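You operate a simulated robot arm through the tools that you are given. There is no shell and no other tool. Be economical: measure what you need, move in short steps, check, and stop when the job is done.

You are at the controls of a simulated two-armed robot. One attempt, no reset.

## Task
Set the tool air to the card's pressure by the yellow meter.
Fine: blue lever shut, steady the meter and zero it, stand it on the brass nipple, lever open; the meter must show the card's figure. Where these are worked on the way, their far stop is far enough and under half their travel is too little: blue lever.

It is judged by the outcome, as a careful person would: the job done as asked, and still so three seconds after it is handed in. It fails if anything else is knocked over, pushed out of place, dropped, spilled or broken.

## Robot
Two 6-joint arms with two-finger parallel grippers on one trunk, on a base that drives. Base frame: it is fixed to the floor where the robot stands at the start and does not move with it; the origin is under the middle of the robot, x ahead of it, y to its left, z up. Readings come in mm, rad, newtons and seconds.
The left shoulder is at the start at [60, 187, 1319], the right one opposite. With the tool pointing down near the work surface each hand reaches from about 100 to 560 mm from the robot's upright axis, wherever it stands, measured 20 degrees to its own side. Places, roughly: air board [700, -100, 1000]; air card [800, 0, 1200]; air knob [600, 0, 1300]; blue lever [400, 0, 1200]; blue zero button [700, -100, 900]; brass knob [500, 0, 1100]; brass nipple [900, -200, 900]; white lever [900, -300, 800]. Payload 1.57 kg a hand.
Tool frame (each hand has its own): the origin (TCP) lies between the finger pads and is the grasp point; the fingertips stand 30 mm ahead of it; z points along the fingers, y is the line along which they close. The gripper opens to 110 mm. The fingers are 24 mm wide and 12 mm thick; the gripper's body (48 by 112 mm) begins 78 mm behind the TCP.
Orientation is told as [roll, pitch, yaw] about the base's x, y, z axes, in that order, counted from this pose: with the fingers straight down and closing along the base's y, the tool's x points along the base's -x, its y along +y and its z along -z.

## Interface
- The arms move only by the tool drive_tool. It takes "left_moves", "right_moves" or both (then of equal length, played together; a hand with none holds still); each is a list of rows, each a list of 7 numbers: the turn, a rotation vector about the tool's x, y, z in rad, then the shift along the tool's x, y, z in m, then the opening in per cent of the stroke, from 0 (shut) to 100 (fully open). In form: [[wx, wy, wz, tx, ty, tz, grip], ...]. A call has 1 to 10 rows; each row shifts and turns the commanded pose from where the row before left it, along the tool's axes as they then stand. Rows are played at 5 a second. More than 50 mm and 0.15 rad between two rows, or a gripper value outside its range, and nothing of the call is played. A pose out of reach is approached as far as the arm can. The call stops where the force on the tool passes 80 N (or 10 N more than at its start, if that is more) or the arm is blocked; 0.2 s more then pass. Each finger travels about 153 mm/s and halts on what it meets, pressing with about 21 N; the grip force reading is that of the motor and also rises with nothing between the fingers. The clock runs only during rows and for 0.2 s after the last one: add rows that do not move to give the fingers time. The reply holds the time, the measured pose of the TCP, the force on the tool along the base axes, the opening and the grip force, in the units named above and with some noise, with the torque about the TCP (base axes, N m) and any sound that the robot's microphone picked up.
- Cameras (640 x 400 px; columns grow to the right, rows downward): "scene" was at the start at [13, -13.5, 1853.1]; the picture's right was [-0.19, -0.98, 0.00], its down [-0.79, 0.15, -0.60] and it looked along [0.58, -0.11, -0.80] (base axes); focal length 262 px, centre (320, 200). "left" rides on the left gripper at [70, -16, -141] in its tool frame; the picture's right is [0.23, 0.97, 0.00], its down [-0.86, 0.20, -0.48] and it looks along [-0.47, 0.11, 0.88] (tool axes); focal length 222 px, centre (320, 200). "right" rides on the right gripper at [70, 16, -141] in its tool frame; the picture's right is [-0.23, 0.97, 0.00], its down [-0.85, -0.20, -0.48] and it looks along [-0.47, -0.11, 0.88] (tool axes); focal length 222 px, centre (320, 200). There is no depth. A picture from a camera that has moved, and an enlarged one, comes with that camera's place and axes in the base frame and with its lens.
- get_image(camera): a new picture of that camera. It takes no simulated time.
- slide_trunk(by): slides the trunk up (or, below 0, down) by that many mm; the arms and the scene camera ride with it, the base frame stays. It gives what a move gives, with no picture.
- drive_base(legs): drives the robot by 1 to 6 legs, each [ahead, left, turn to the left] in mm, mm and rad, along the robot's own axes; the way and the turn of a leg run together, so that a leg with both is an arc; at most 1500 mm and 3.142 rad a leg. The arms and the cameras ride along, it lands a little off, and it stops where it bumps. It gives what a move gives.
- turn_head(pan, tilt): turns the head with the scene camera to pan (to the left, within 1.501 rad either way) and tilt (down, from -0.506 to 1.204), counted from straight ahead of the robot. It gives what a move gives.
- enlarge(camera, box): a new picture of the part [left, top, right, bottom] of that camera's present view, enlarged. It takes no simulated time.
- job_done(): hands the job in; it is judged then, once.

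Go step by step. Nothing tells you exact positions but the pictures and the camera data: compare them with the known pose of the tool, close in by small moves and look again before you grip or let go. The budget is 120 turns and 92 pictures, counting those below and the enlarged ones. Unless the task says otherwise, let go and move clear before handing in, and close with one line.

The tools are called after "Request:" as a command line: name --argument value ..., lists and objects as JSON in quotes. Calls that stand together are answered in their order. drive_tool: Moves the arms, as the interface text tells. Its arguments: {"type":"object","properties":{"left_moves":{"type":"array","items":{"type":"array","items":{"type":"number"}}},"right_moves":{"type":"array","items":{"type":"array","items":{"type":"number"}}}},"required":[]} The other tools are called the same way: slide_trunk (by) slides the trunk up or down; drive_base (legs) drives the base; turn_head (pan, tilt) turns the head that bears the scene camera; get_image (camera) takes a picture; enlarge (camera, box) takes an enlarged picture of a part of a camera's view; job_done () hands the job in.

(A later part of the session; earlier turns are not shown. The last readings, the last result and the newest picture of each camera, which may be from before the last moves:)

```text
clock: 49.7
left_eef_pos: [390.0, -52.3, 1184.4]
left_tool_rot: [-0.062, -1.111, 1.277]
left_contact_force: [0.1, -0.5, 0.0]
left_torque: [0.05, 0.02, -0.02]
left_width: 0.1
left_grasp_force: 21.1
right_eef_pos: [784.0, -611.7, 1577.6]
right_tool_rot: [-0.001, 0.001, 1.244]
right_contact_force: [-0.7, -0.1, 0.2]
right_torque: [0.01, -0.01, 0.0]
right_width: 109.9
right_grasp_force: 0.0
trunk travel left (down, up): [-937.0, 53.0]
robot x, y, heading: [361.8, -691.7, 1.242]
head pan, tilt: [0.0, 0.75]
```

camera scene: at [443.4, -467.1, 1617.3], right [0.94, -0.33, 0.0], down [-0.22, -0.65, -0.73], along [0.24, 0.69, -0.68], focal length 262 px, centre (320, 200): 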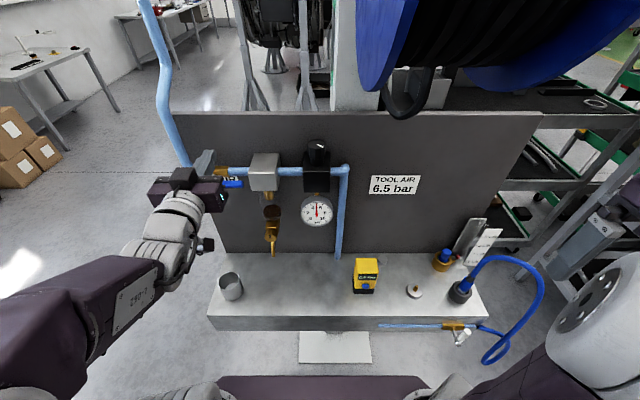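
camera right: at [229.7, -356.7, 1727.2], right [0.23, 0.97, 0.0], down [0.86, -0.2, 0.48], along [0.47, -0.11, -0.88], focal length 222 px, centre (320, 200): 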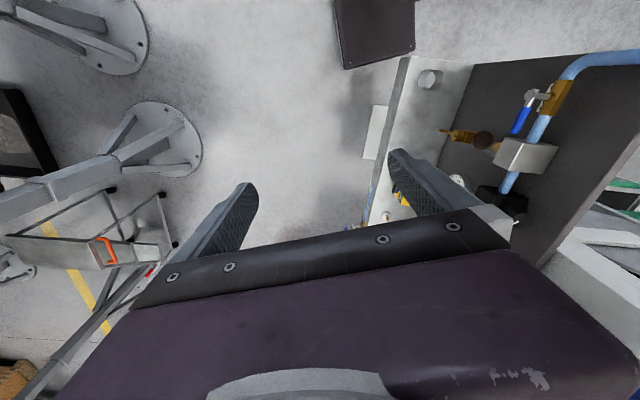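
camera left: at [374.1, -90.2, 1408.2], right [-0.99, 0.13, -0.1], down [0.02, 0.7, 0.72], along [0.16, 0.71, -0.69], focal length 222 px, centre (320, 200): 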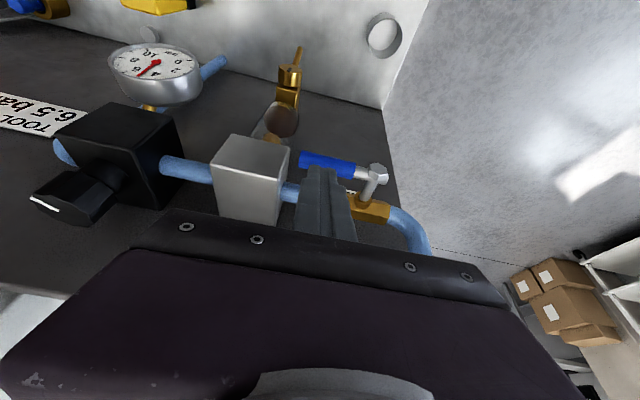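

Request:
drive_base --legs '[[60, 10, 0]]'

Request:
enlarge --camera "scene" --box '[150, 150, 310, 270]'

Request:
get_image --camera "left"

```text
clock: 50.7
left_eef_pos: [397.9, -3.6, 1190.8]
left_tool_rot: [-0.056, -1.121, 1.272]
left_contact_force: [0.5, -0.2, 0.5]
left_torque: [0.0, 0.02, 0.03]
left_width: 0.0
left_grasp_force: 20.9
right_eef_pos: [792.7, -566.1, 1578.5]
right_tool_rot: [0.0, -0.011, 1.244]
right_contact_force: [0.2, -0.1, 0.1]
right_torque: [0.13, 0.0, 0.0]
right_width: 110.2
right_grasp_force: 0.2
trunk travel left (down, up): [-937.0, 53.0]
robot x, y, heading: [375.3, -631.6, 1.245]
head pan, tilt: [0.0, 0.75]
```

```text
3.33 times, centred on (230, 210) of scene
camera zoom: at [381.3, -625.5, 1857.5], right [0.95, -0.32, 0.0], down [-0.22, -0.64, -0.74], along [0.24, 0.7, -0.68], focal length 873 px, centre (620, 167)
```

zoom: 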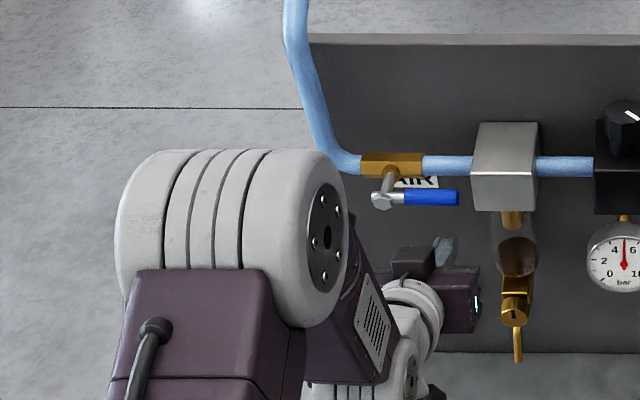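

```text
60 pictures are left
camera left: at [360.0, -157.6, 1191.4], right [-0.94, 0.24, -0.23], down [-0.23, 0.02, 0.97], along [0.24, 0.97, 0.03], focal length 222 px, centre (320, 200)
```

left: 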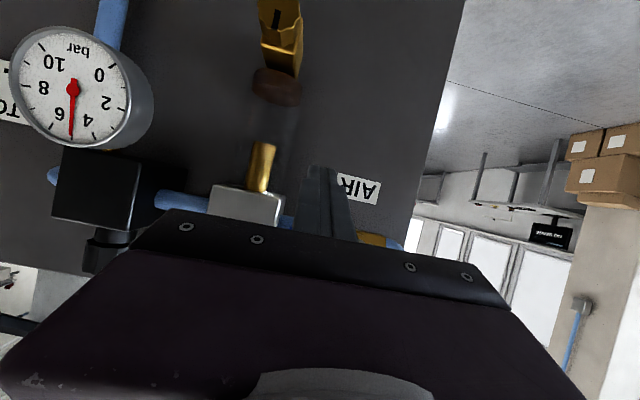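

The hand is below and right in line with the handle. Now forward under it, then lift.

Request:
drive_tool --left_moves '[[0, 0, 0, -0.0115, 0, 0.0233, 0], [0, 0, 0, -0.0131, 0, -0.0065, 0], [0, 0, 0, -0.0131, 0, -0.0065, 0], [0, 0, 0, -0.0131, 0, -0.0065, 0], [0, 0, 0, -0.0131, 0, -0.0065, 0], [0, 0, 0, -0.0131, 0, -0.0065, 0], [0, 0, 0, 0, 0, 0, 0]]'

Request:
enlarge --camera "scene" --box '[150, 150, 310, 270]'

```text
clock: 52.3
left_eef_pos: [412.2, 34.0, 1262.1]
left_tool_rot: [-0.054, -1.115, 1.267]
left_contact_force: [0.8, -0.4, -0.4]
left_torque: [0.01, -0.02, 0.01]
left_width: 0.0
left_grasp_force: 21.5
right_eef_pos: [797.6, -552.0, 1576.0]
right_tool_rot: [0.0, 0.001, 1.24]
right_contact_force: [1.0, 1.0, -0.6]
right_torque: [-0.01, 0.08, -0.01]
right_width: 110.1
right_grasp_force: 0.1
trunk travel left (down, up): [-937.0, 53.0]
robot x, y, heading: [377.7, -631.7, 1.239]
head pan, tilt: [0.0, 0.75]
```

```text
3.33 times, centred on (230, 210) of scene
camera zoom: at [388.9, -608.3, 1857.5], right [0.95, -0.32, 0.0], down [-0.22, -0.65, -0.73], along [0.23, 0.69, -0.68], focal length 873 px, centre (620, 167)
```

zoom: 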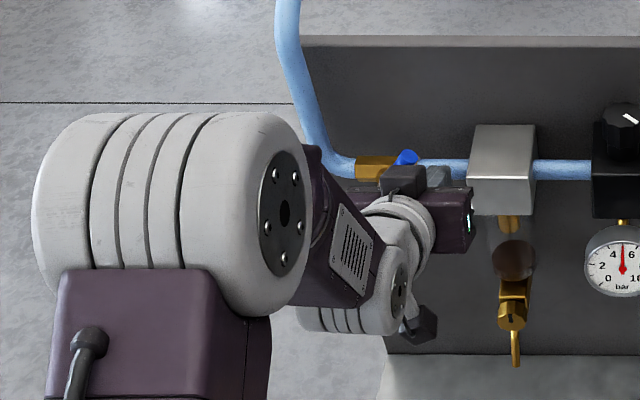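

The lever is rising. I'll follow the arc up and to the left.

Request:
drive_tool --left_moves '[[0, 0, 0, -0.0108, 0.014, -0.0109, 0], [0, 0, 0, -0.0108, 0.014, -0.0109, 0], [0, 0, 0, -0.0054, 0.012, -0.0027, 0], [0, 0, 0, 0, 0.006, 0, 0], [0, 0, 0, 0, 0.0, 0, 0]]'

Request:
enlarge --camera "scene" --box '[150, 130, 310, 250]'

Request:
get_image --camera "left"

```text
clock: 53.5
left_eef_pos: [368.1, 35.2, 1291.2]
left_tool_rot: [-0.047, -1.103, 1.253]
left_contact_force: [23.4, -15.9, -16.5]
left_torque: [-0.19, -0.04, -0.33]
left_width: 0.2
left_grasp_force: 21.3
right_eef_pos: [802.6, -555.8, 1574.8]
right_tool_rot: [0.005, 0.0, 1.244]
right_contact_force: [-0.6, -0.8, 0.0]
right_torque: [0.01, 0.01, 0.04]
right_width: 110.0
right_grasp_force: 0.0
trunk travel left (down, up): [-937.0, 53.0]
robot x, y, heading: [372.6, -631.3, 1.242]
head pan, tilt: [0.0, 0.75]
```

```text
3.33 times, centred on (230, 190) of scene
camera zoom: at [393.4, -611.6, 1857.1], right [0.95, -0.32, -0.01], down [-0.22, -0.64, -0.73], along [0.23, 0.69, -0.68], focal length 873 px, centre (620, 233)
```

zoom: 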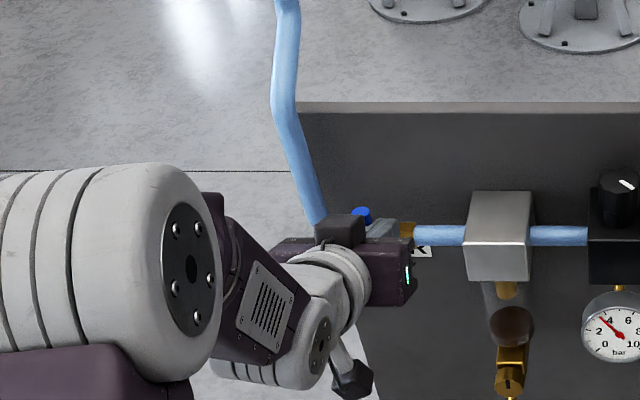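

```text
57 pictures are left
camera left: at [329.1, -118.1, 1293.5], right [-0.94, 0.24, -0.22], down [-0.22, 0.04, 0.97], along [0.24, 0.97, 0.02], focal length 222 px, centre (320, 200)
```

left: 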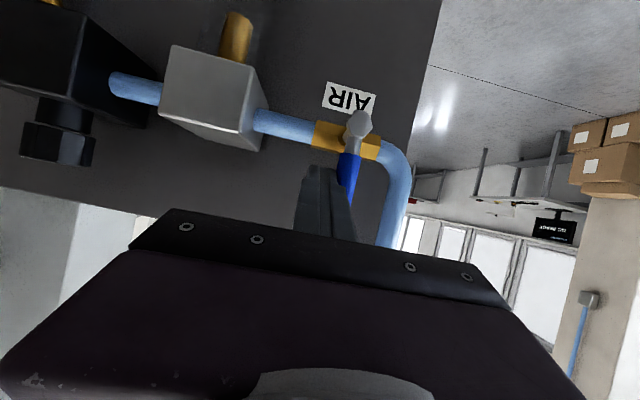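

The lever is upright and the gauge is falling. Now I withdraw the left hand, back off, and lower the trunk for the meter.

Request:
drive_tool --left_moves '[[0, 0, 0, 0, -0.03, 0, 0], [0, 0, 0, 0.012, -0.01, -0.027, 0], [0, 0, 0, 0.012, 0, -0.027, 0], [0, 0, 0, 0.0, 0, 0, 0]]'

Request:
drive_base --legs '[[-180, 0, 0]]'

Request:
slide_trunk --by -240

Request:
drive_base --legs '[[0, -140, 0]]'

Request:
get_image --camera "scene"

```text
clock: 54.5
left_eef_pos: [374.5, -32.4, 1294.0]
left_tool_rot: [-0.065, -1.11, 1.278]
left_contact_force: [0.2, 0.3, 0.1]
left_torque: [0.03, -0.04, 0.0]
left_width: 0.0
left_grasp_force: 21.5
right_eef_pos: [792.9, -550.2, 1577.6]
right_tool_rot: [-0.003, 0.0, 1.243]
right_contact_force: [-0.5, -0.2, -0.4]
right_torque: [-0.03, 0.02, -0.02]
right_width: 109.9
right_grasp_force: 0.2
trunk travel left (down, up): [-937.0, 53.0]
robot x, y, heading: [379.2, -630.6, 1.244]
head pan, tilt: [0.0, 0.75]
```

```text
clock: 56.0
left_eef_pos: [316.2, -204.4, 1292.6]
left_tool_rot: [-0.061, -1.106, 1.278]
left_contact_force: [-0.6, 0.6, -0.3]
left_torque: [0.01, 0.02, 0.0]
left_width: 0.1
left_grasp_force: 21.4
right_eef_pos: [736.8, -722.1, 1576.8]
right_tool_rot: [0.0, 0.004, 1.248]
right_contact_force: [0.1, 1.2, 0.6]
right_torque: [-0.04, 0.02, -0.05]
right_width: 110.2
right_grasp_force: 0.1
trunk travel left (down, up): [-937.0, 53.0]
robot x, y, heading: [315.3, -805.6, 1.247]
head pan, tilt: [0.0, 0.75]
```

```text
clock: 58.5
left_eef_pos: [314.5, -207.6, 1055.4]
left_tool_rot: [-0.061, -1.109, 1.28]
left_contact_force: [-0.4, -0.3, 0.6]
left_torque: [0.01, -0.04, 0.06]
left_width: 0.1
left_grasp_force: 21.1
right_eef_pos: [735.5, -726.8, 1336.9]
right_tool_rot: [0.0, 0.0, 1.248]
right_contact_force: [-0.5, -0.7, -0.2]
right_torque: [0.02, -0.01, -0.02]
right_width: 110.0
right_grasp_force: 0.1
trunk travel left (down, up): [-697.0, 293.0]
robot x, y, heading: [312.8, -805.9, 1.249]
head pan, tilt: [0.0, 0.75]
```

```text
clock: 59.9
left_eef_pos: [443.3, -252.2, 1054.2]
left_tool_rot: [-0.065, -1.109, 1.286]
left_contact_force: [0.0, -0.4, -0.1]
left_torque: [0.0, -0.02, -0.01]
left_width: 0.0
left_grasp_force: 20.4
right_eef_pos: [864.6, -768.4, 1338.5]
right_tool_rot: [-0.003, 0.0, 1.252]
right_contact_force: [-0.7, -0.8, -0.5]
right_torque: [-0.01, -0.01, -0.01]
right_width: 110.0
right_grasp_force: 0.0
trunk travel left (down, up): [-697.0, 293.0]
robot x, y, heading: [446.8, -850.8, 1.251]
head pan, tilt: [0.0, 0.75]
```

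```text
56 pictures are left
camera scene: at [455.2, -828.3, 1617.3], right [0.95, -0.31, 0.0], down [-0.21, -0.65, -0.73], along [0.23, 0.69, -0.68], focal length 262 px, centre (320, 200)
```

scene: 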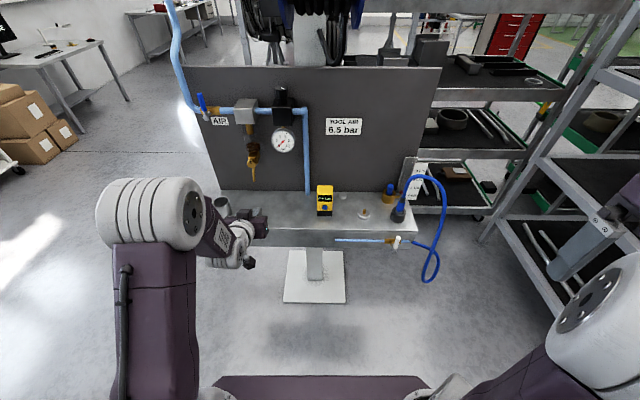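

The lever stands upright (shut). I'll now bring the right hand to centre and tilt the left to a gentler pitch, all in free space before the shelf.

Request:
drive_tool --left_moves '[[0, 0.14, 0, 0, 0, 0, 0], [0, 0.14, 0, 0, 0, 0, 0], [0, 0.14, 0, 0, 0, 0, 0], [0, 0.14, 0, 0, 0, 0, 0], [0, 0.14, 0, 0, 0, 0, 0], [0, 0, 0, 0, 0, 0, 0], [0, 0, 0, 0, 0, 0, 0], [0, 0, 0, 0, 0, 0, 0], [0, 0, 0, 0, 0, 0, 0], [0, 0, 0, 0, 0, 0, 0]]' --right_moves '[[0, 0, 0, -0.022, 0.033, 0.026, 100], [0, 0, 0, -0.022, 0.033, 0.026, 100], [0, 0, 0, -0.022, 0.033, 0.026, 100], [0, 0, 0, -0.022, 0.033, 0.026, 100], [0, 0, 0, -0.022, 0.033, 0.026, 100], [0, 0, 0, -0.022, 0.033, 0.026, 100], [0, 0, 0, -0.022, 0.033, 0.026, 100], [0, 0, 0, -0.022, 0.033, 0.026, 100], [0, 0, 0, -0.022, 0.033, 0.026, 100], [0, 0, 0, -0.022, 0.033, 0.026, 100]]'

Request:
drive_base --legs '[[200, 0, -0.015]]'

Request:
get_image --camera "right"

Request:
get_image --camera "scene"

```text
clock: 62.1
left_eef_pos: [418.2, -235.8, 1054.2]
left_tool_rot: [0.081, -0.611, 1.265]
left_contact_force: [-0.2, 0.9, 0.0]
left_torque: [0.01, 0.0, -0.01]
left_width: 0.0
left_grasp_force: 20.8
left hand out of reach, approached as far as the arm can: row 3, 4, 5
right_eef_pos: [624.0, -454.6, 1072.0]
right_tool_rot: [-0.001, 0.002, 1.252]
right_contact_force: [0.4, 1.1, -0.2]
right_torque: [-0.01, 0.02, 0.0]
right_width: 110.4
right_grasp_force: 0.0
trunk travel left (down, up): [-697.0, 293.0]
robot x, y, heading: [455.1, -850.4, 1.254]
head pan, tilt: [0.0, 0.75]
```

```text
clock: 63.7
left_eef_pos: [489.4, -49.1, 1056.1]
left_tool_rot: [0.079, -0.612, 1.252]
left_contact_force: [-0.3, 0.0, -1.0]
left_torque: [0.03, 0.0, -0.04]
left_width: 0.0
left_grasp_force: 21.4
right_eef_pos: [691.1, -270.7, 1074.4]
right_tool_rot: [-0.001, -0.002, 1.24]
right_contact_force: [0.7, -0.1, 0.5]
right_torque: [0.01, 0.01, 0.01]
right_width: 110.0
right_grasp_force: 0.0
trunk travel left (down, up): [-697.0, 293.0]
robot x, y, heading: [513.0, -661.8, 1.246]
head pan, tilt: [0.0, 0.75]
```

```text
55 pictures are left
camera right: at [652.4, -332.6, 1214.7], right [-0.85, 0.53, 0.0], down [0.46, 0.74, 0.48], along [0.25, 0.41, -0.88], focal length 222 px, centre (320, 200)
```

right: 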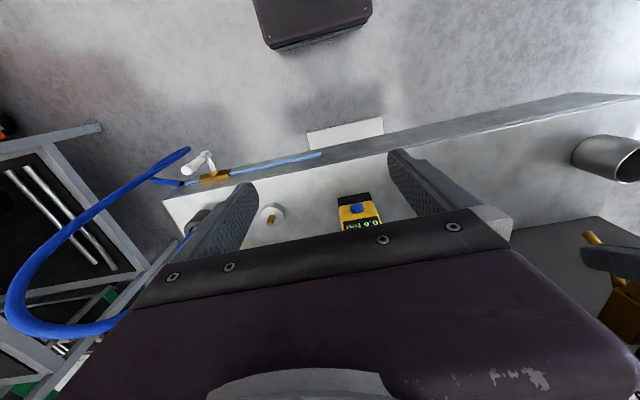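

```text
54 pictures are left
camera scene: at [520.3, -641.9, 1617.4], right [0.95, -0.32, 0.0], down [-0.22, -0.65, -0.73], along [0.24, 0.69, -0.68], focal length 262 px, centre (320, 200)
```

scene: 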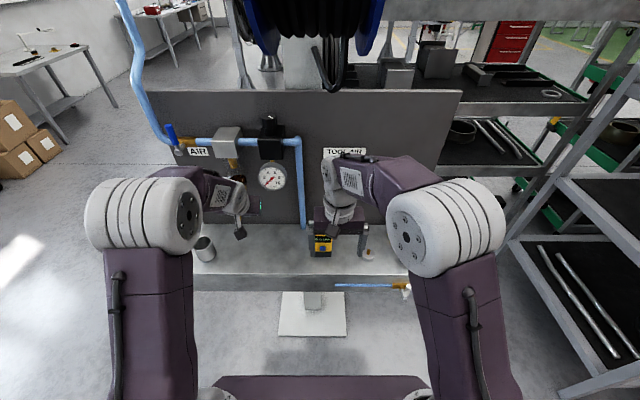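

The left hand is close to the drain, so I back it away first, then zoom on the meter in the right camera.

Request:
drive_tool --left_moves '[[0, 0, 0, 0.031, 0, -0.021, 0], [0, 0, 0, 0.031, 0, -0.021, 0], [0, 0, 0, 0.031, 0, -0.021, 0], [0, 0, 0, 0.031, 0, -0.021, 0], [0, 0, 0, 0, 0, 0, 0]]'

Request:
enlarge --camera "right" --box '[240, 150, 420, 250]'

Request:
enlarge --camera "scene" --box '[200, 140, 400, 265]'

```text
clock: 64.9
left_eef_pos: [451.4, -194.0, 1052.1]
left_tool_rot: [0.081, -0.613, 1.252]
left_contact_force: [-1.1, 0.5, -1.2]
left_torque: [-0.02, -0.02, 0.0]
left_width: 0.0
left_grasp_force: 21.0
right_eef_pos: [692.3, -268.9, 1072.4]
right_tool_rot: [-0.001, -0.001, 1.241]
right_contact_force: [-0.1, -0.3, -0.4]
right_torque: [-0.02, 0.04, -0.03]
right_width: 109.9
right_grasp_force: 0.1
trunk travel left (down, up): [-697.0, 293.0]
robot x, y, heading: [511.4, -665.4, 1.236]
head pan, tilt: [0.0, 0.75]
```

```text
3.56 times, centred on (330, 200) of right
camera zoom: at [653.0, -330.8, 1214.0], right [-0.85, 0.53, 0.0], down [0.46, 0.75, 0.48], along [0.25, 0.41, -0.88], focal length 790 px, centre (284, 200)
```

zoom: 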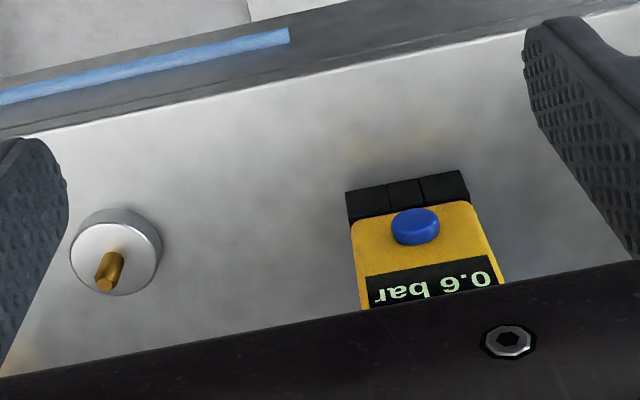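

```text
3.20 times, centred on (300, 202) of scene
camera zoom: at [521.1, -639.4, 1617.3], right [0.95, -0.32, 0.0], down [-0.22, -0.65, -0.73], along [0.24, 0.69, -0.68], focal length 838 px, centre (384, 192)
```

zoom: 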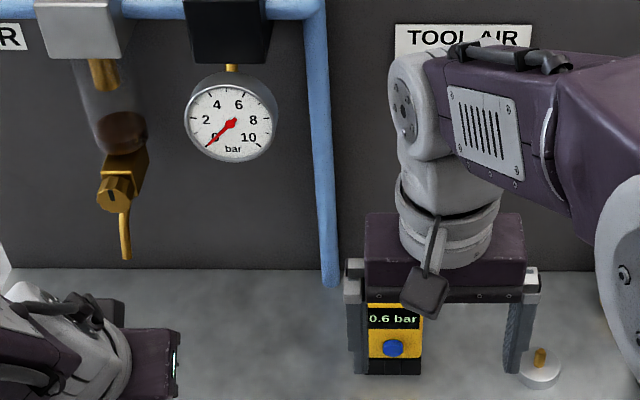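

The gauge fell to 0. The meter's front face is at about F 115 / R 703 in board coordinates (67 wide, roughly 130 tall). I'll align the right hand laterally and then drive the base in.

Request:
drive_tool --left_moves '[[0, 0, 0, 0.025, 0, -0.017, 0], [0, 0, 0, 0.025, 0, -0.017, 0], [0, 0, 0, 0.0, 0, 0, 0]]' --right_moves '[[0, 0, 0, -0.017, 0.019, 0, 100], [0, 0, 0, -0.017, 0.019, 0, 100], [0, 0, 0, 0, 0, 0, 100]]'

Request:
drive_base --legs '[[125, 0, 0]]'

Request:
get_image --camera "right"

Request:
enlarge --camera "scene" --box '[240, 190, 400, 310]'

```text
clock: 65.7
left_eef_pos: [446.2, -220.2, 1063.5]
left_tool_rot: [0.082, -0.611, 1.251]
left_contact_force: [-0.8, 0.6, 0.2]
left_torque: [0.01, -0.01, 0.0]
left_width: 0.2
left_grasp_force: 21.1
left hand out of reach, approached as far as the arm can: row 1, 2
right_eef_pos: [665.1, -226.7, 1072.5]
right_tool_rot: [0.001, 0.0, 1.242]
right_contact_force: [0.1, 0.4, 0.0]
right_torque: [0.0, 0.0, 0.01]
right_width: 109.8
right_grasp_force: 0.1
trunk travel left (down, up): [-697.0, 293.0]
robot x, y, heading: [513.2, -667.3, 1.24]
head pan, tilt: [0.0, 0.75]
```

```text
clock: 66.9
left_eef_pos: [487.1, -101.4, 1064.8]
left_tool_rot: [0.08, -0.609, 1.251]
left_contact_force: [0.3, -0.1, -0.5]
left_torque: [0.0, 0.0, 0.03]
left_width: 0.0
left_grasp_force: 21.5
right_eef_pos: [705.5, -109.3, 1073.6]
right_tool_rot: [0.0, -0.002, 1.243]
right_contact_force: [0.3, 0.9, 0.5]
right_torque: [0.0, -0.03, 0.02]
right_width: 110.1
right_grasp_force: 0.0
trunk travel left (down, up): [-697.0, 293.0]
robot x, y, heading: [553.2, -546.2, 1.242]
head pan, tilt: [0.0, 0.75]
```

```text
51 pictures are left
camera right: at [666.4, -170.6, 1214.1], right [-0.85, 0.53, 0.0], down [0.46, 0.74, 0.48], along [0.25, 0.41, -0.88], focal length 222 px, centre (320, 200)
```

right: 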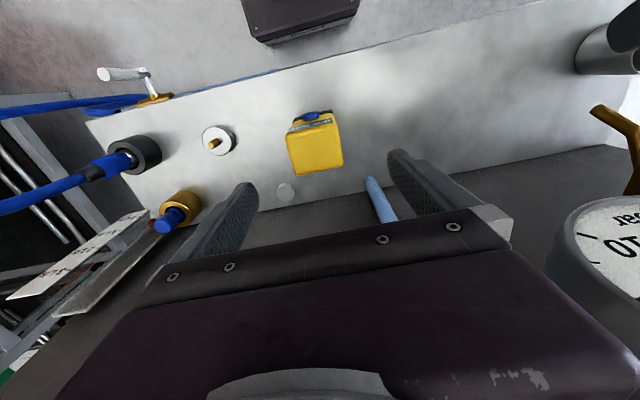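

```text
3.33 times, centred on (320, 250) of scene
camera zoom: at [560.6, -523.5, 1617.4], right [0.95, -0.32, 0.0], down [-0.22, -0.64, -0.73], along [0.24, 0.69, -0.68], focal length 873 px, centre (320, 33)
```

zoom: 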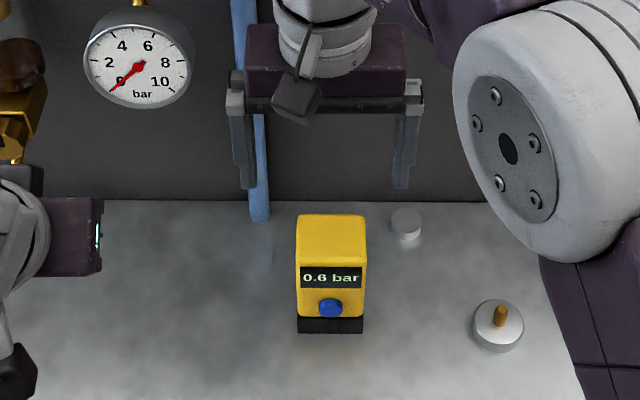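

The right hand is nearly over the meter (centre about F 133, R 706, top z≈946). I'll fine-align and descend astride it, with the fingers still open.

Request:
drive_tool --right_moves '[[0, 0, 0, -0.005, -0.003, 0.03, 100], [0, 0, 0, 0, 0, 0.045, 100], [0, 0, 0, 0, 0, 0.03, 100], [0, 0, 0, 0, 0, 0, 100]]'

Request:
enlarge --camera "scene" --box '[240, 190, 400, 310]'

Request:
get_image --camera "right"

```text
clock: 67.9
left_eef_pos: [485.7, -100.9, 1064.4]
left_tool_rot: [0.08, -0.611, 1.251]
left_contact_force: [-0.3, 0.3, 0.2]
left_torque: [0.02, -0.01, 0.03]
left_width: 0.3
left_grasp_force: 21.0
right_eef_pos: [712.1, -102.9, 966.2]
right_tool_rot: [-0.001, 0.001, 1.242]
right_contact_force: [0.1, 0.2, -0.7]
right_torque: [0.01, -0.03, -0.03]
right_width: 109.8
right_grasp_force: 0.0
trunk travel left (down, up): [-697.0, 293.0]
robot x, y, heading: [549.7, -548.7, 1.246]
head pan, tilt: [0.0, 0.75]
```

```text
3.33 times, centred on (320, 250) of scene
camera zoom: at [561.0, -522.9, 1617.3], right [0.95, -0.32, 0.0], down [-0.22, -0.65, -0.73], along [0.24, 0.69, -0.68], focal length 873 px, centre (320, 33)
```

zoom: 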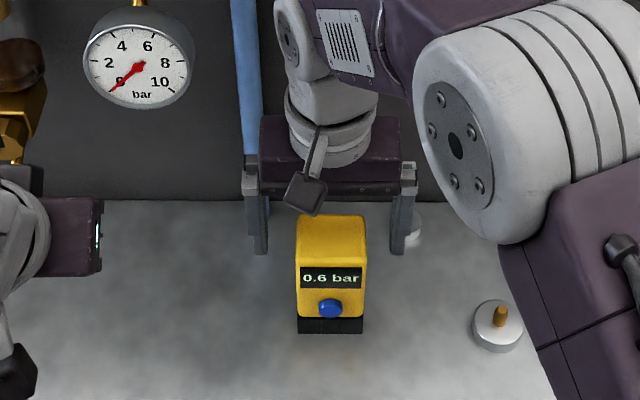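

```text
48 pictures are left
camera right: at [673.1, -164.8, 1107.5], right [-0.85, 0.53, 0.0], down [0.46, 0.74, 0.48], along [0.25, 0.41, -0.88], focal length 222 px, centre (320, 200)
```

right: 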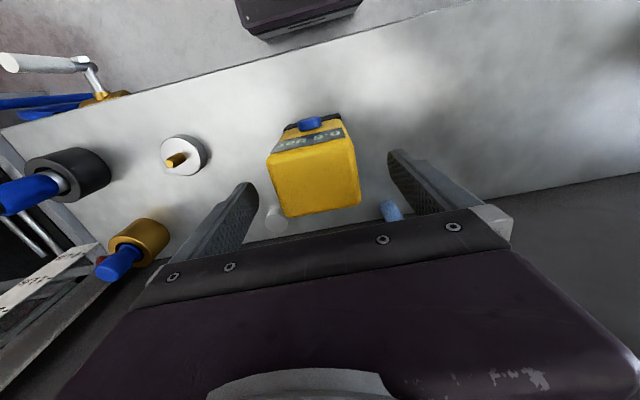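

Well centred. Descending to z≈905 and closing gently on the meter's sides.

Request:
drive_tool --right_moves '[[0, 0, 0, 0.002, -0.002, 0.03, 100], [0, 0, 0, 0, 0, 0.03, 100], [0, 0, 0, 0, 0, 0, 80], [0, 0, 0, 0, 0, 0, 66], [0, 0, 0, 0, 0, 0, 55], [0, 0, 0, 0, 0, 0, 40], [0, 0, 0, 0, 0, 0, 30], [0, 0, 0, 0, 0, 0, 30]]'

Request:
enlarge --camera "scene" --box '[240, 190, 400, 310]'

```text
clock: 69.7
left_eef_pos: [486.0, -102.0, 1064.4]
left_tool_rot: [0.081, -0.611, 1.251]
left_contact_force: [0.7, -0.5, 0.3]
left_torque: [-0.01, -0.03, 0.0]
left_width: 0.3
left_grasp_force: 20.9
right_eef_pos: [710.9, -106.9, 908.0]
right_tool_rot: [-0.001, 0.0, 1.242]
right_contact_force: [-0.4, -1.2, 0.2]
right_torque: [0.03, -0.02, -0.01]
right_width: 61.9
right_grasp_force: 20.4
trunk travel left (down, up): [-697.0, 293.0]
robot x, y, heading: [555.6, -549.3, 1.239]
head pan, tilt: [0.0, 0.75]
```

```text
3.33 times, centred on (320, 250) of scene
camera zoom: at [561.3, -522.1, 1617.3], right [0.95, -0.32, 0.0], down [-0.22, -0.65, -0.73], along [0.24, 0.69, -0.68], focal length 873 px, centre (320, 33)
```

zoom: 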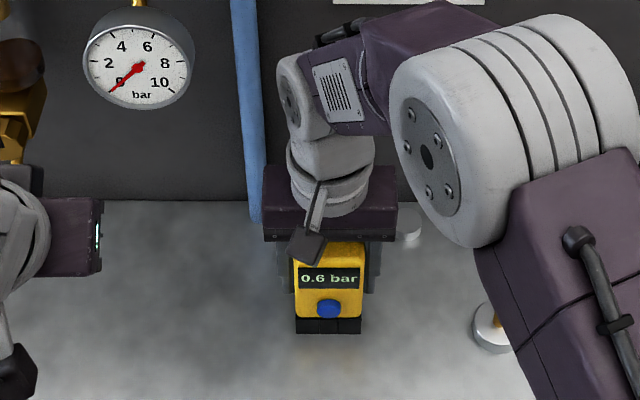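

The meter is held firmly (62 mm). Next the left hand goes down and then across in front of the button.

Request:
drive_tool --left_moves '[[0, 0, 0, 0.0248, 0, 0.0354, 0], [0, 0, 0, 0.0248, 0, 0.0354, 0], [0, 0, 0, 0.0248, 0, 0.0354, 0], [0, 0, 0, 0.0248, 0, 0.0354, 0], [0, 0, 0, 0.0246, 0, -0.0172, 0], [0, 0, 0, 0, -0.04, 0, 0], [0, 0, 0, 0, -0.04, 0, 0], [0, 0, 0, 0, -0.04, 0, 0], [0, 0, 0, 0, 0, 0, 0]]'

Request:
get_image --camera "scene"

```text
clock: 71.7
left_eef_pos: [625.6, -127.2, 927.8]
left_tool_rot: [0.081, -0.609, 1.25]
left_contact_force: [-0.4, -0.4, 0.6]
left_torque: [-0.01, -0.02, -0.01]
left_width: 0.0
left_grasp_force: 21.1
left hand out of reach, approached as far as the arm can: row 1, 2, 3, 4, 5
right_eef_pos: [709.6, -107.4, 907.9]
right_tool_rot: [-0.003, 0.001, 1.243]
right_contact_force: [0.4, -0.1, 0.6]
right_torque: [0.01, -0.03, 0.01]
right_width: 62.0
right_grasp_force: 20.6
trunk travel left (down, up): [-697.0, 293.0]
robot x, y, heading: [547.7, -542.3, 1.243]
head pan, tilt: [0.0, 0.75]
```

```text
46 pictures are left
camera scene: at [560.8, -521.9, 1617.3], right [0.95, -0.32, 0.0], down [-0.22, -0.65, -0.73], along [0.24, 0.69, -0.68], focal length 262 px, centre (320, 200)
```

scene: 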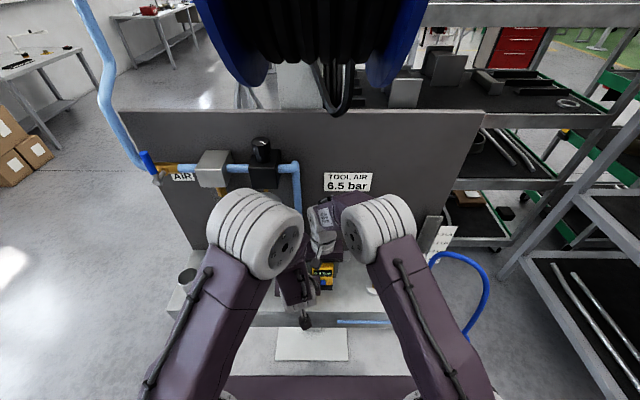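

Request:
drive_tool --left_moves '[[0, 0, 0, 0.0246, -0.02, -0.0172, 0], [0, 0, 0, 0, -0.04, 0, 0], [0, 0, 0, 0, -0.012, 0, 0], [0, 0, 0, 0.011, 0, 0.015, 0], [0, 0, 0, 0.011, 0, 0.015, 0], [0, 0, 0, 0, 0, 0, 0]]'

Request:
get_image --camera "left"

Request:
enlarge --camera "scene" --box '[260, 220, 380, 310]'

```text
clock: 73.1
left_eef_pos: [683.1, -175.2, 882.9]
left_tool_rot: [0.08, -0.611, 1.251]
left_contact_force: [0.1, 0.5, 0.3]
left_torque: [0.01, 0.01, 0.0]
left_width: 0.1
left_grasp_force: 20.9
right_eef_pos: [710.6, -106.6, 908.8]
right_tool_rot: [0.0, 0.001, 1.243]
right_contact_force: [-0.7, -0.6, -0.4]
right_torque: [0.04, 0.05, -0.04]
right_width: 61.9
right_grasp_force: 21.0
trunk travel left (down, up): [-697.0, 293.0]
robot x, y, heading: [551.1, -545.3, 1.239]
head pan, tilt: [0.0, 0.75]
```

```text
45 pictures are left
camera left: at [666.8, -314.8, 958.9], right [-0.99, 0.08, -0.07], down [-0.02, 0.45, 0.89], along [0.1, 0.89, -0.44], focal length 222 px, centre (320, 200)
```

left: 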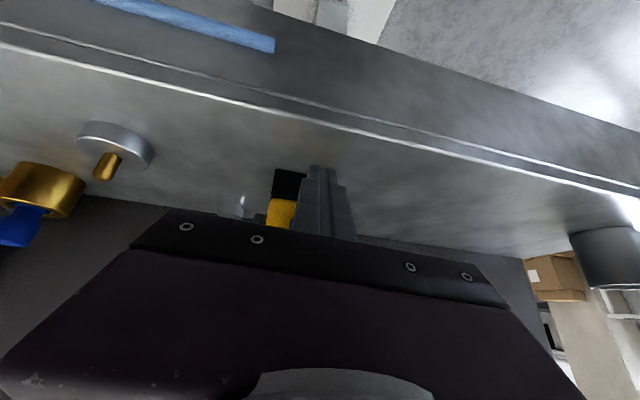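

```text
4.44 times, centred on (320, 265) of scene
camera zoom: at [561.3, -521.9, 1617.3], right [0.95, -0.32, 0.0], down [-0.22, -0.65, -0.73], along [0.24, 0.69, -0.68], focal length 1164 px, centre (320, -89)
```

zoom: 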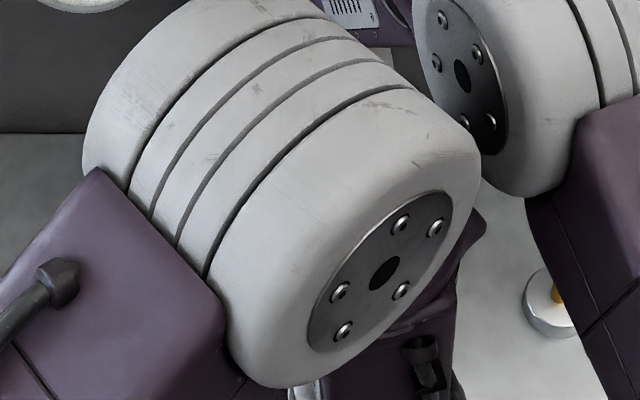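

The fingertip is in line with the button at R≈703. I'll raise it 8 mm and press forward in small steps, listening for a click.

Request:
drive_tool --left_moves '[[0, 0, 0, -0.0046, 0, -0.0066, 0], [0, 0, 0, -0.0066, 0, 0.0046, 0], [0, 0, 0, -0.0066, 0, 0.0046, 0], [0, 0, 0, -0.0033, 0, 0.0023, 0], [0, 0, 0, 0, 0, 0, 0]]'

```text
clock: 74.3
left_eef_pos: [687.8, -156.3, 890.8]
left_tool_rot: [0.082, -0.61, 1.252]
left_contact_force: [-1.2, -8.1, 4.3]
left_torque: [-0.07, -0.02, -0.04]
left_width: 0.1
left_grasp_force: 21.4
right_eef_pos: [711.4, -105.2, 908.1]
right_tool_rot: [-0.001, -0.002, 1.242]
right_contact_force: [1.7, 8.7, -3.7]
right_torque: [0.43, -0.09, -0.08]
right_width: 62.2
right_grasp_force: 20.8
trunk travel left (down, up): [-697.0, 293.0]
robot x, y, heading: [551.8, -545.5, 1.239]
head pan, tilt: [0.0, 0.75]
```

Contact at about 9 N. A little further.

Request:
drive_tool --left_moves '[[0, 0, 0, -0.002, 0, 0.0014, 0], [0, 0, 0, -0.002, 0, 0.0014, 0], [0, 0, 0, 0, 0, 0, 0], [0, 0, 0, 0, 0, 0, 0]]'

Request:
get_image --camera "right"

```text
clock: 75.3
left_eef_pos: [689.4, -152.5, 890.0]
left_tool_rot: [0.082, -0.607, 1.252]
left_contact_force: [-1.0, -17.9, -8.2]
left_torque: [-0.52, 0.07, -0.11]
left_width: 0.0
left_grasp_force: 21.1
right_eef_pos: [711.0, -104.9, 909.8]
right_tool_rot: [0.002, -0.005, 1.243]
right_contact_force: [-0.6, 17.2, 10.3]
right_torque: [0.23, 0.02, -0.27]
right_width: 61.9
right_grasp_force: 21.1
trunk travel left (down, up): [-697.0, 293.0]
robot x, y, heading: [556.9, -542.3, 1.243]
head pan, tilt: [0.0, 0.75]
```

```text
43 pictures are left
camera right: at [671.7, -167.9, 1049.9], right [-0.85, 0.53, 0.0], down [0.46, 0.74, 0.48], along [0.25, 0.41, -0.88], focal length 222 px, centre (320, 200)
```

right: 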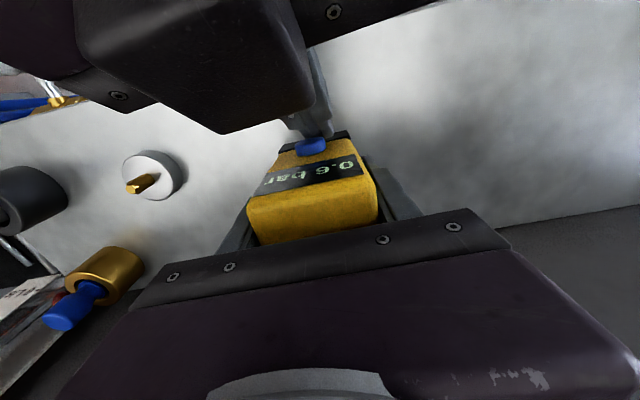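

Request:
enlarge --camera "right" --box '[240, 90, 400, 190]'

```text
4.00 times, centred on (320, 140) of right
camera zoom: at [671.7, -167.9, 1049.9], right [-0.85, 0.53, 0.0], down [0.46, 0.74, 0.48], along [0.25, 0.41, -0.88], focal length 888 px, centre (320, 440)
```

zoom: 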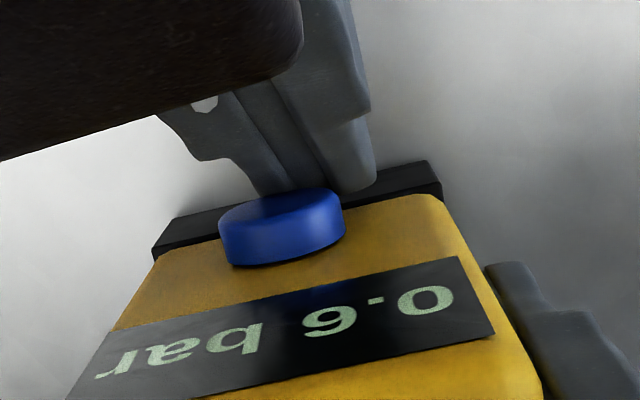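

The tip sits just below and left of the button. I'll back off, raise 10 mm, shift right 6 mm, and press again.

Request:
drive_tool --left_moves '[[0, 0, 0, 0.0082, 0, -0.0057, 0], [0, 0, 0, -0.0057, -0.006, -0.0082, 0], [0, 0, 0, -0.0049, 0, 0.0034, 0], [0, 0, 0, -0.0033, 0, 0.0023, 0], [0, 0, 0, 0, 0, 0, 0]]'

Request:
enlarge --camera "right" --box '[240, 90, 400, 190]'

```text
clock: 76.5
left_eef_pos: [696.4, -155.4, 898.9]
left_tool_rot: [0.082, -0.607, 1.251]
left_contact_force: [-6.8, -24.1, 4.2]
left_torque: [-0.3, 0.09, -0.02]
left_width: 0.0
left_grasp_force: 21.3
right_eef_pos: [711.8, -107.1, 909.5]
right_tool_rot: [-0.001, -0.005, 1.242]
right_contact_force: [5.5, 19.1, 5.6]
right_torque: [0.12, -0.16, -0.07]
right_width: 61.9
right_grasp_force: 21.1
trunk travel left (down, up): [-697.0, 293.0]
robot x, y, heading: [554.8, -542.2, 1.242]
head pan, tilt: [0.0, 0.75]
heard: click
```

```text
4.00 times, centred on (320, 140) of right
camera zoom: at [671.9, -168.9, 1049.6], right [-0.85, 0.53, 0.0], down [0.46, 0.74, 0.48], along [0.25, 0.41, -0.88], focal length 888 px, centre (320, 440)
```

zoom: 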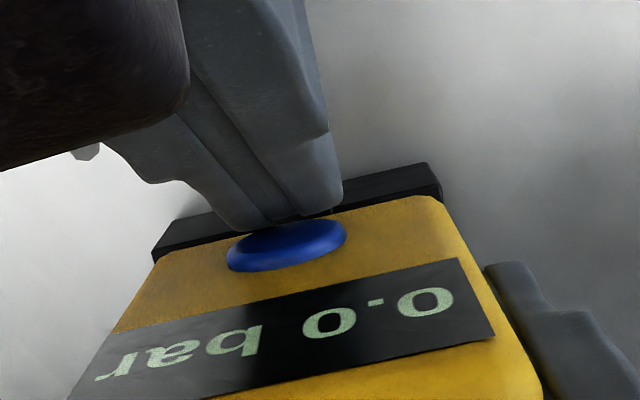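

Click heard and the meter now reads 0.0 bar. I'll withdraw the left hand, then lift the meter.

Request:
drive_tool --left_moves '[[0, 0, 0, 0.033, 0, -0.023, 0], [0, 0, 0, 0, 0.045, 0, 0], [0, 0, 0, 0, 0.045, 0, 0], [0, 0, 0, 0, 0.045, 0, 0], [0, 0, 0, 0, 0.045, 0, 0], [0, 0, 0, 0, 0.03, 0, 0], [0, 0, 0, 0, 0, 0, 0]]'

Request:
drive_tool --right_moves '[[0, 0, 0, 0, 0, -0.03, 30], [0, 0, 0, 0, 0, -0.03, 30], [0, 0, 0, 0, 0, -0.02, 30], [0, 0, 0, 0, 0, 0, 30]]'

Request:
get_image --camera "scene"

Request:
get_image --camera "right"

```text
clock: 78.1
left_eef_pos: [523.8, -98.3, 941.3]
left_tool_rot: [0.088, -0.61, 1.248]
left_contact_force: [0.1, -0.2, 0.4]
left_torque: [0.02, -0.01, -0.01]
left_width: 0.1
left_grasp_force: 20.4
left hand out of reach, approached as far as the arm can: row 2, 3, 4, 5, 6
right_eef_pos: [710.1, -107.3, 908.4]
right_tool_rot: [0.001, -0.002, 1.243]
right_contact_force: [-0.6, -2.0, 3.2]
right_torque: [-0.21, 0.12, -0.04]
right_width: 61.8
right_grasp_force: 21.1
trunk travel left (down, up): [-697.0, 293.0]
robot x, y, heading: [554.2, -545.0, 1.243]
head pan, tilt: [0.0, 0.75]
```

```text
clock: 79.1
left_eef_pos: [522.4, -97.0, 941.7]
left_tool_rot: [0.088, -0.61, 1.248]
left_contact_force: [-0.6, 0.4, -0.1]
left_torque: [-0.01, -0.01, -0.03]
left_width: 0.1
left_grasp_force: 20.8
right_eef_pos: [708.9, -106.1, 986.7]
right_tool_rot: [0.001, -0.001, 1.245]
right_contact_force: [-0.2, 0.0, -1.7]
right_torque: [-0.02, 0.02, 0.01]
right_width: 61.9
right_grasp_force: 20.8
trunk travel left (down, up): [-697.0, 293.0]
robot x, y, heading: [551.0, -543.8, 1.249]
head pan, tilt: [0.0, 0.75]
```

```text
40 pictures are left
camera scene: at [561.3, -521.7, 1617.3], right [0.95, -0.32, 0.0], down [-0.22, -0.65, -0.73], along [0.24, 0.69, -0.68], focal length 262 px, centre (320, 200)
```

scene: 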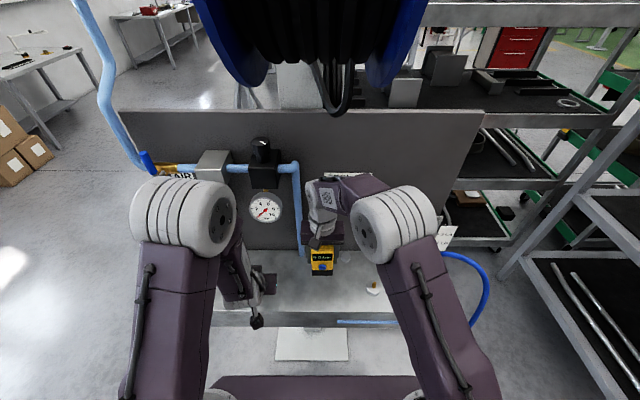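

```text
39 pictures are left
camera right: at [670.7, -167.4, 1128.3], right [-0.85, 0.53, 0.0], down [0.46, 0.74, 0.48], along [0.25, 0.41, -0.88], focal length 222 px, centre (320, 200)
```

right: 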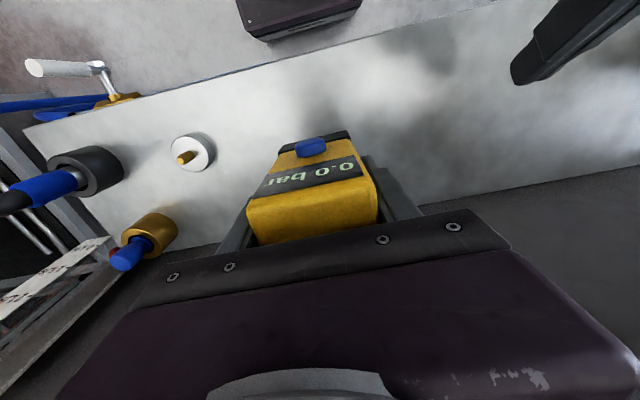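

Request:
enlarge --camera "right" --box '[150, 110, 400, 266]'

Request:
enlarge --camera "scene" --box '[290, 220, 410, 310]'

```text
2.56 times, centred on (275, 188) of right
camera zoom: at [670.7, -167.4, 1128.3], right [-0.85, 0.53, 0.0], down [0.46, 0.74, 0.48], along [0.25, 0.41, -0.88], focal length 569 px, centre (435, 231)
```

zoom: 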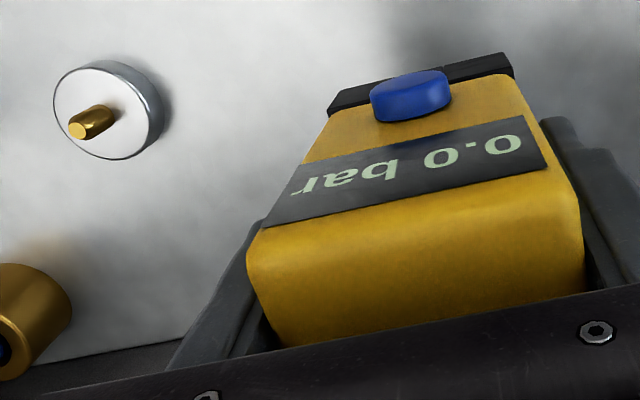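

```text
4.44 times, centred on (350, 265) of scene
camera zoom: at [561.3, -521.7, 1617.3], right [0.95, -0.32, 0.0], down [-0.22, -0.65, -0.73], along [0.24, 0.69, -0.68], focal length 1164 px, centre (187, -89)
```

zoom: 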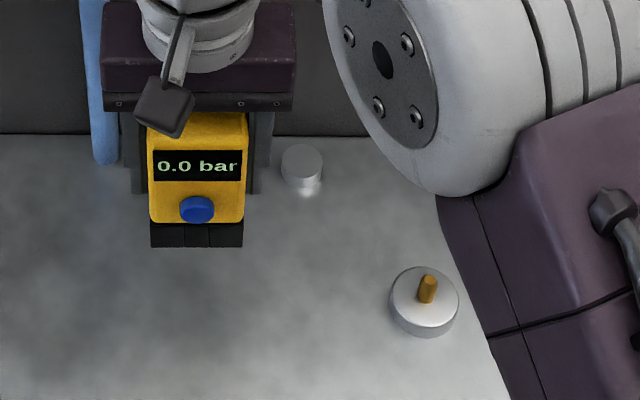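

The meter is lifted and shows 0.0. The nipple is about 164 mm to its right and 25 mm nearer; I'll move it to hover above.

Request:
drive_tool --right_moves '[[0, 0, 0, 0.006, -0.041, 0, 30], [0, 0, 0, 0.006, -0.041, 0, 30], [0, 0, 0, 0.006, -0.041, 0, 30], [0, 0, 0, 0.006, -0.041, 0, 30], [0, 0, 0, 0, 0, 0, 30]]'

Request:
enlarge --camera "scene" --box '[310, 220, 430, 310]'

Request:
enlarge --camera "right" --box '[210, 80, 410, 205]'

```text
clock: 80.3
left_eef_pos: [522.4, -96.4, 942.6]
left_tool_rot: [0.085, -0.607, 1.25]
left_contact_force: [-0.4, -0.3, -0.1]
left_torque: [-0.01, 0.0, -0.02]
left_width: 0.0
left_grasp_force: 20.8
right_eef_pos: [859.3, -183.1, 986.4]
right_tool_rot: [-0.003, -0.001, 1.243]
right_contact_force: [0.3, 0.4, -2.3]
right_torque: [-0.04, 0.02, 0.0]
right_width: 61.9
right_grasp_force: 21.4
trunk travel left (down, up): [-697.0, 293.0]
robot x, y, heading: [553.6, -544.3, 1.248]
head pan, tilt: [0.0, 0.75]
```

```text
4.44 times, centred on (370, 265) of scene
camera zoom: at [560.3, -521.1, 1617.3], right [0.95, -0.32, 0.0], down [-0.22, -0.65, -0.73], along [0.24, 0.69, -0.68], focal length 1164 px, centre (98, -89)
```

zoom: 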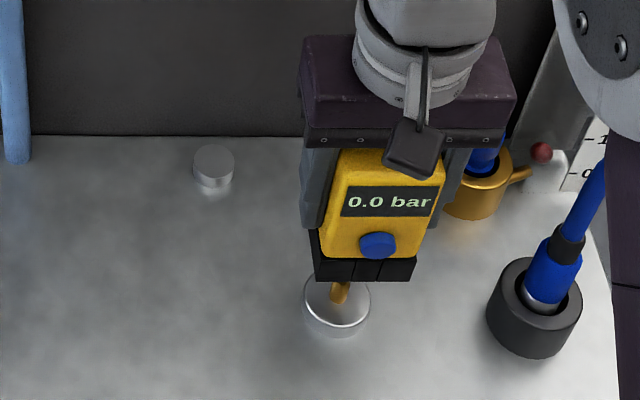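

```text
3.20 times, centred on (310, 142) of right
camera zoom: at [820.5, -244.8, 1127.6], right [-0.85, 0.53, 0.0], down [0.46, 0.75, 0.48], along [0.25, 0.41, -0.88], focal length 711 px, centre (352, 384)
```

zoom: 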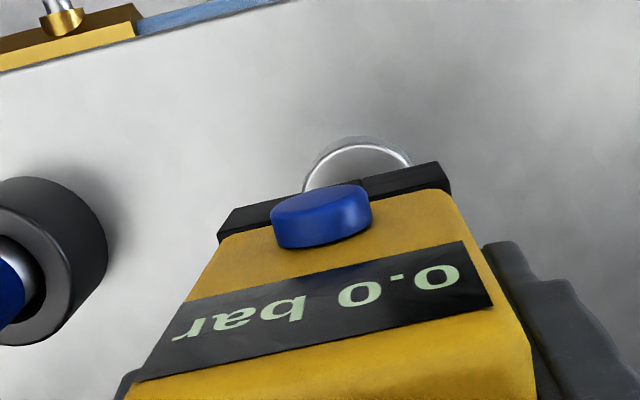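

The nipple centre is about (855,-182) and the meter is roughly 4 mm right and 4 mm too far back. I'll correct, descend partway and check.

Request:
drive_tool --right_moves '[[0, 0, 0, 0.004, 0.004, 0, 30], [0, 0, 0, 0, 0, 0.02, 30], [0, 0, 0, 0, 0, 0.014, 30], [0, 0, 0, 0, 0, 0, 30]]'

Request:
enlarge --camera "scene" --box '[310, 220, 430, 310]'

Request:
enlarge --camera "right" --box '[210, 80, 410, 205]'

```text
clock: 81.3
left_eef_pos: [523.0, -97.1, 942.2]
left_tool_rot: [0.086, -0.608, 1.249]
left_contact_force: [0.0, 0.0, 0.3]
left_torque: [0.01, -0.01, -0.02]
left_width: 0.0
left_grasp_force: 21.1
right_eef_pos: [855.3, -183.8, 954.7]
right_tool_rot: [0.001, 0.0, 1.242]
right_contact_force: [0.5, -0.7, -1.9]
right_torque: [-0.02, 0.01, 0.02]
right_width: 61.8
right_grasp_force: 21.1
trunk travel left (down, up): [-697.0, 293.0]
robot x, y, heading: [556.1, -542.9, 1.249]
head pan, tilt: [0.0, 0.75]
```

```text
4.44 times, centred on (370, 265) of scene
camera zoom: at [561.1, -522.1, 1617.3], right [0.95, -0.32, 0.0], down [-0.22, -0.65, -0.73], along [0.24, 0.69, -0.68], focal length 1164 px, centre (98, -89)
```

zoom: 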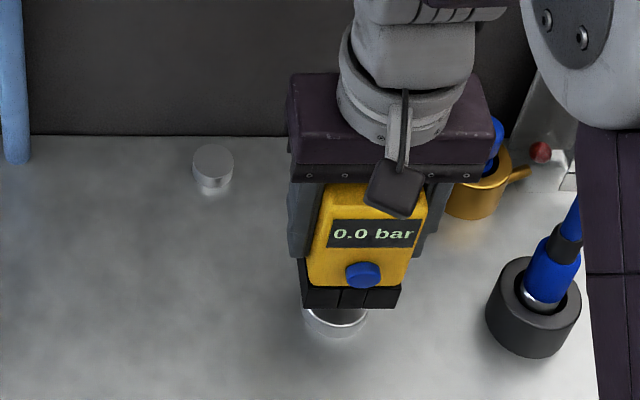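

```text
3.20 times, centred on (310, 142) of right
camera zoom: at [815.9, -246.0, 1096.0], right [-0.85, 0.53, 0.0], down [0.46, 0.74, 0.48], along [0.25, 0.41, -0.88], focal length 711 px, centre (352, 384)
```

zoom: 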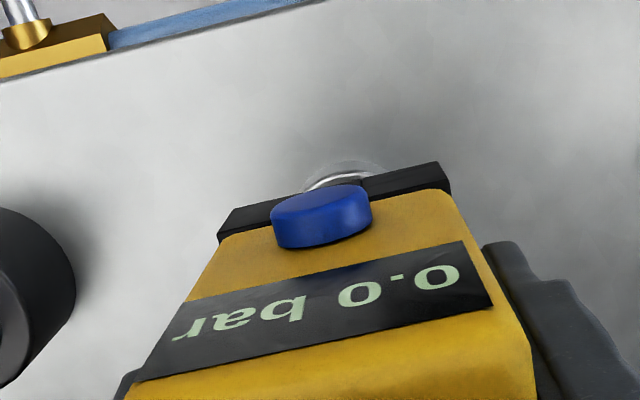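

Alignment looks right. Lowering further in small steps.

Request:
drive_tool --right_moves '[[0, 0, 0, 0.001, 0, 0.007, 30], [0, 0, 0, 0, 0, 0.007, 30], [0, 0, 0, 0, 0, 0, 30]]'

Request:
drive_tool --right_moves '[[0, 0, 0, 0, 0, 0.005, 30], [0, 0, 0, 0, 0, 0.005, 30], [0, 0, 0, 0, 0, 0, 30]]'

Request:
enlarge --camera "scene" --box '[310, 220, 430, 310]'

```text
clock: 82.1
left_eef_pos: [522.9, -97.9, 941.9]
left_tool_rot: [0.088, -0.607, 1.249]
left_contact_force: [-1.0, -0.4, 0.0]
left_torque: [0.0, 0.01, -0.03]
left_width: 0.1
left_grasp_force: 21.0
right_eef_pos: [855.9, -186.2, 941.6]
right_tool_rot: [0.0, 0.0, 1.242]
right_contact_force: [0.3, 0.7, -1.8]
right_torque: [0.01, 0.01, 0.0]
right_width: 62.2
right_grasp_force: 21.0
trunk travel left (down, up): [-697.0, 293.0]
robot x, y, heading: [553.0, -545.2, 1.239]
head pan, tilt: [0.0, 0.75]
```

```text
clock: 82.9
left_eef_pos: [523.7, -97.0, 942.0]
left_tool_rot: [0.087, -0.607, 1.248]
left_contact_force: [-0.2, -0.9, 0.1]
left_torque: [-0.03, -0.01, 0.02]
left_width: 0.1
left_grasp_force: 21.1
right_eef_pos: [853.6, -185.2, 931.7]
right_tool_rot: [0.0, -0.002, 1.242]
right_contact_force: [3.0, 5.4, 0.3]
right_torque: [0.31, -0.12, -0.04]
right_width: 62.0
right_grasp_force: 20.8
trunk travel left (down, up): [-697.0, 293.0]
robot x, y, heading: [554.3, -543.7, 1.245]
head pan, tilt: [0.0, 0.75]
```

```text
4.44 times, centred on (370, 265) of scene
camera zoom: at [561.9, -520.7, 1617.3], right [0.95, -0.32, 0.0], down [-0.22, -0.65, -0.73], along [0.24, 0.69, -0.68], focal length 1164 px, centre (98, -89)
```

zoom: 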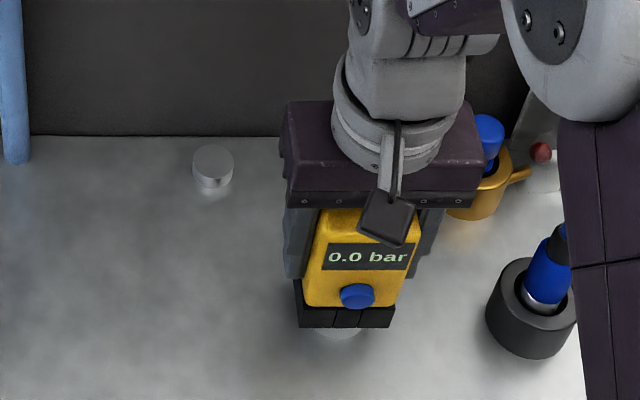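

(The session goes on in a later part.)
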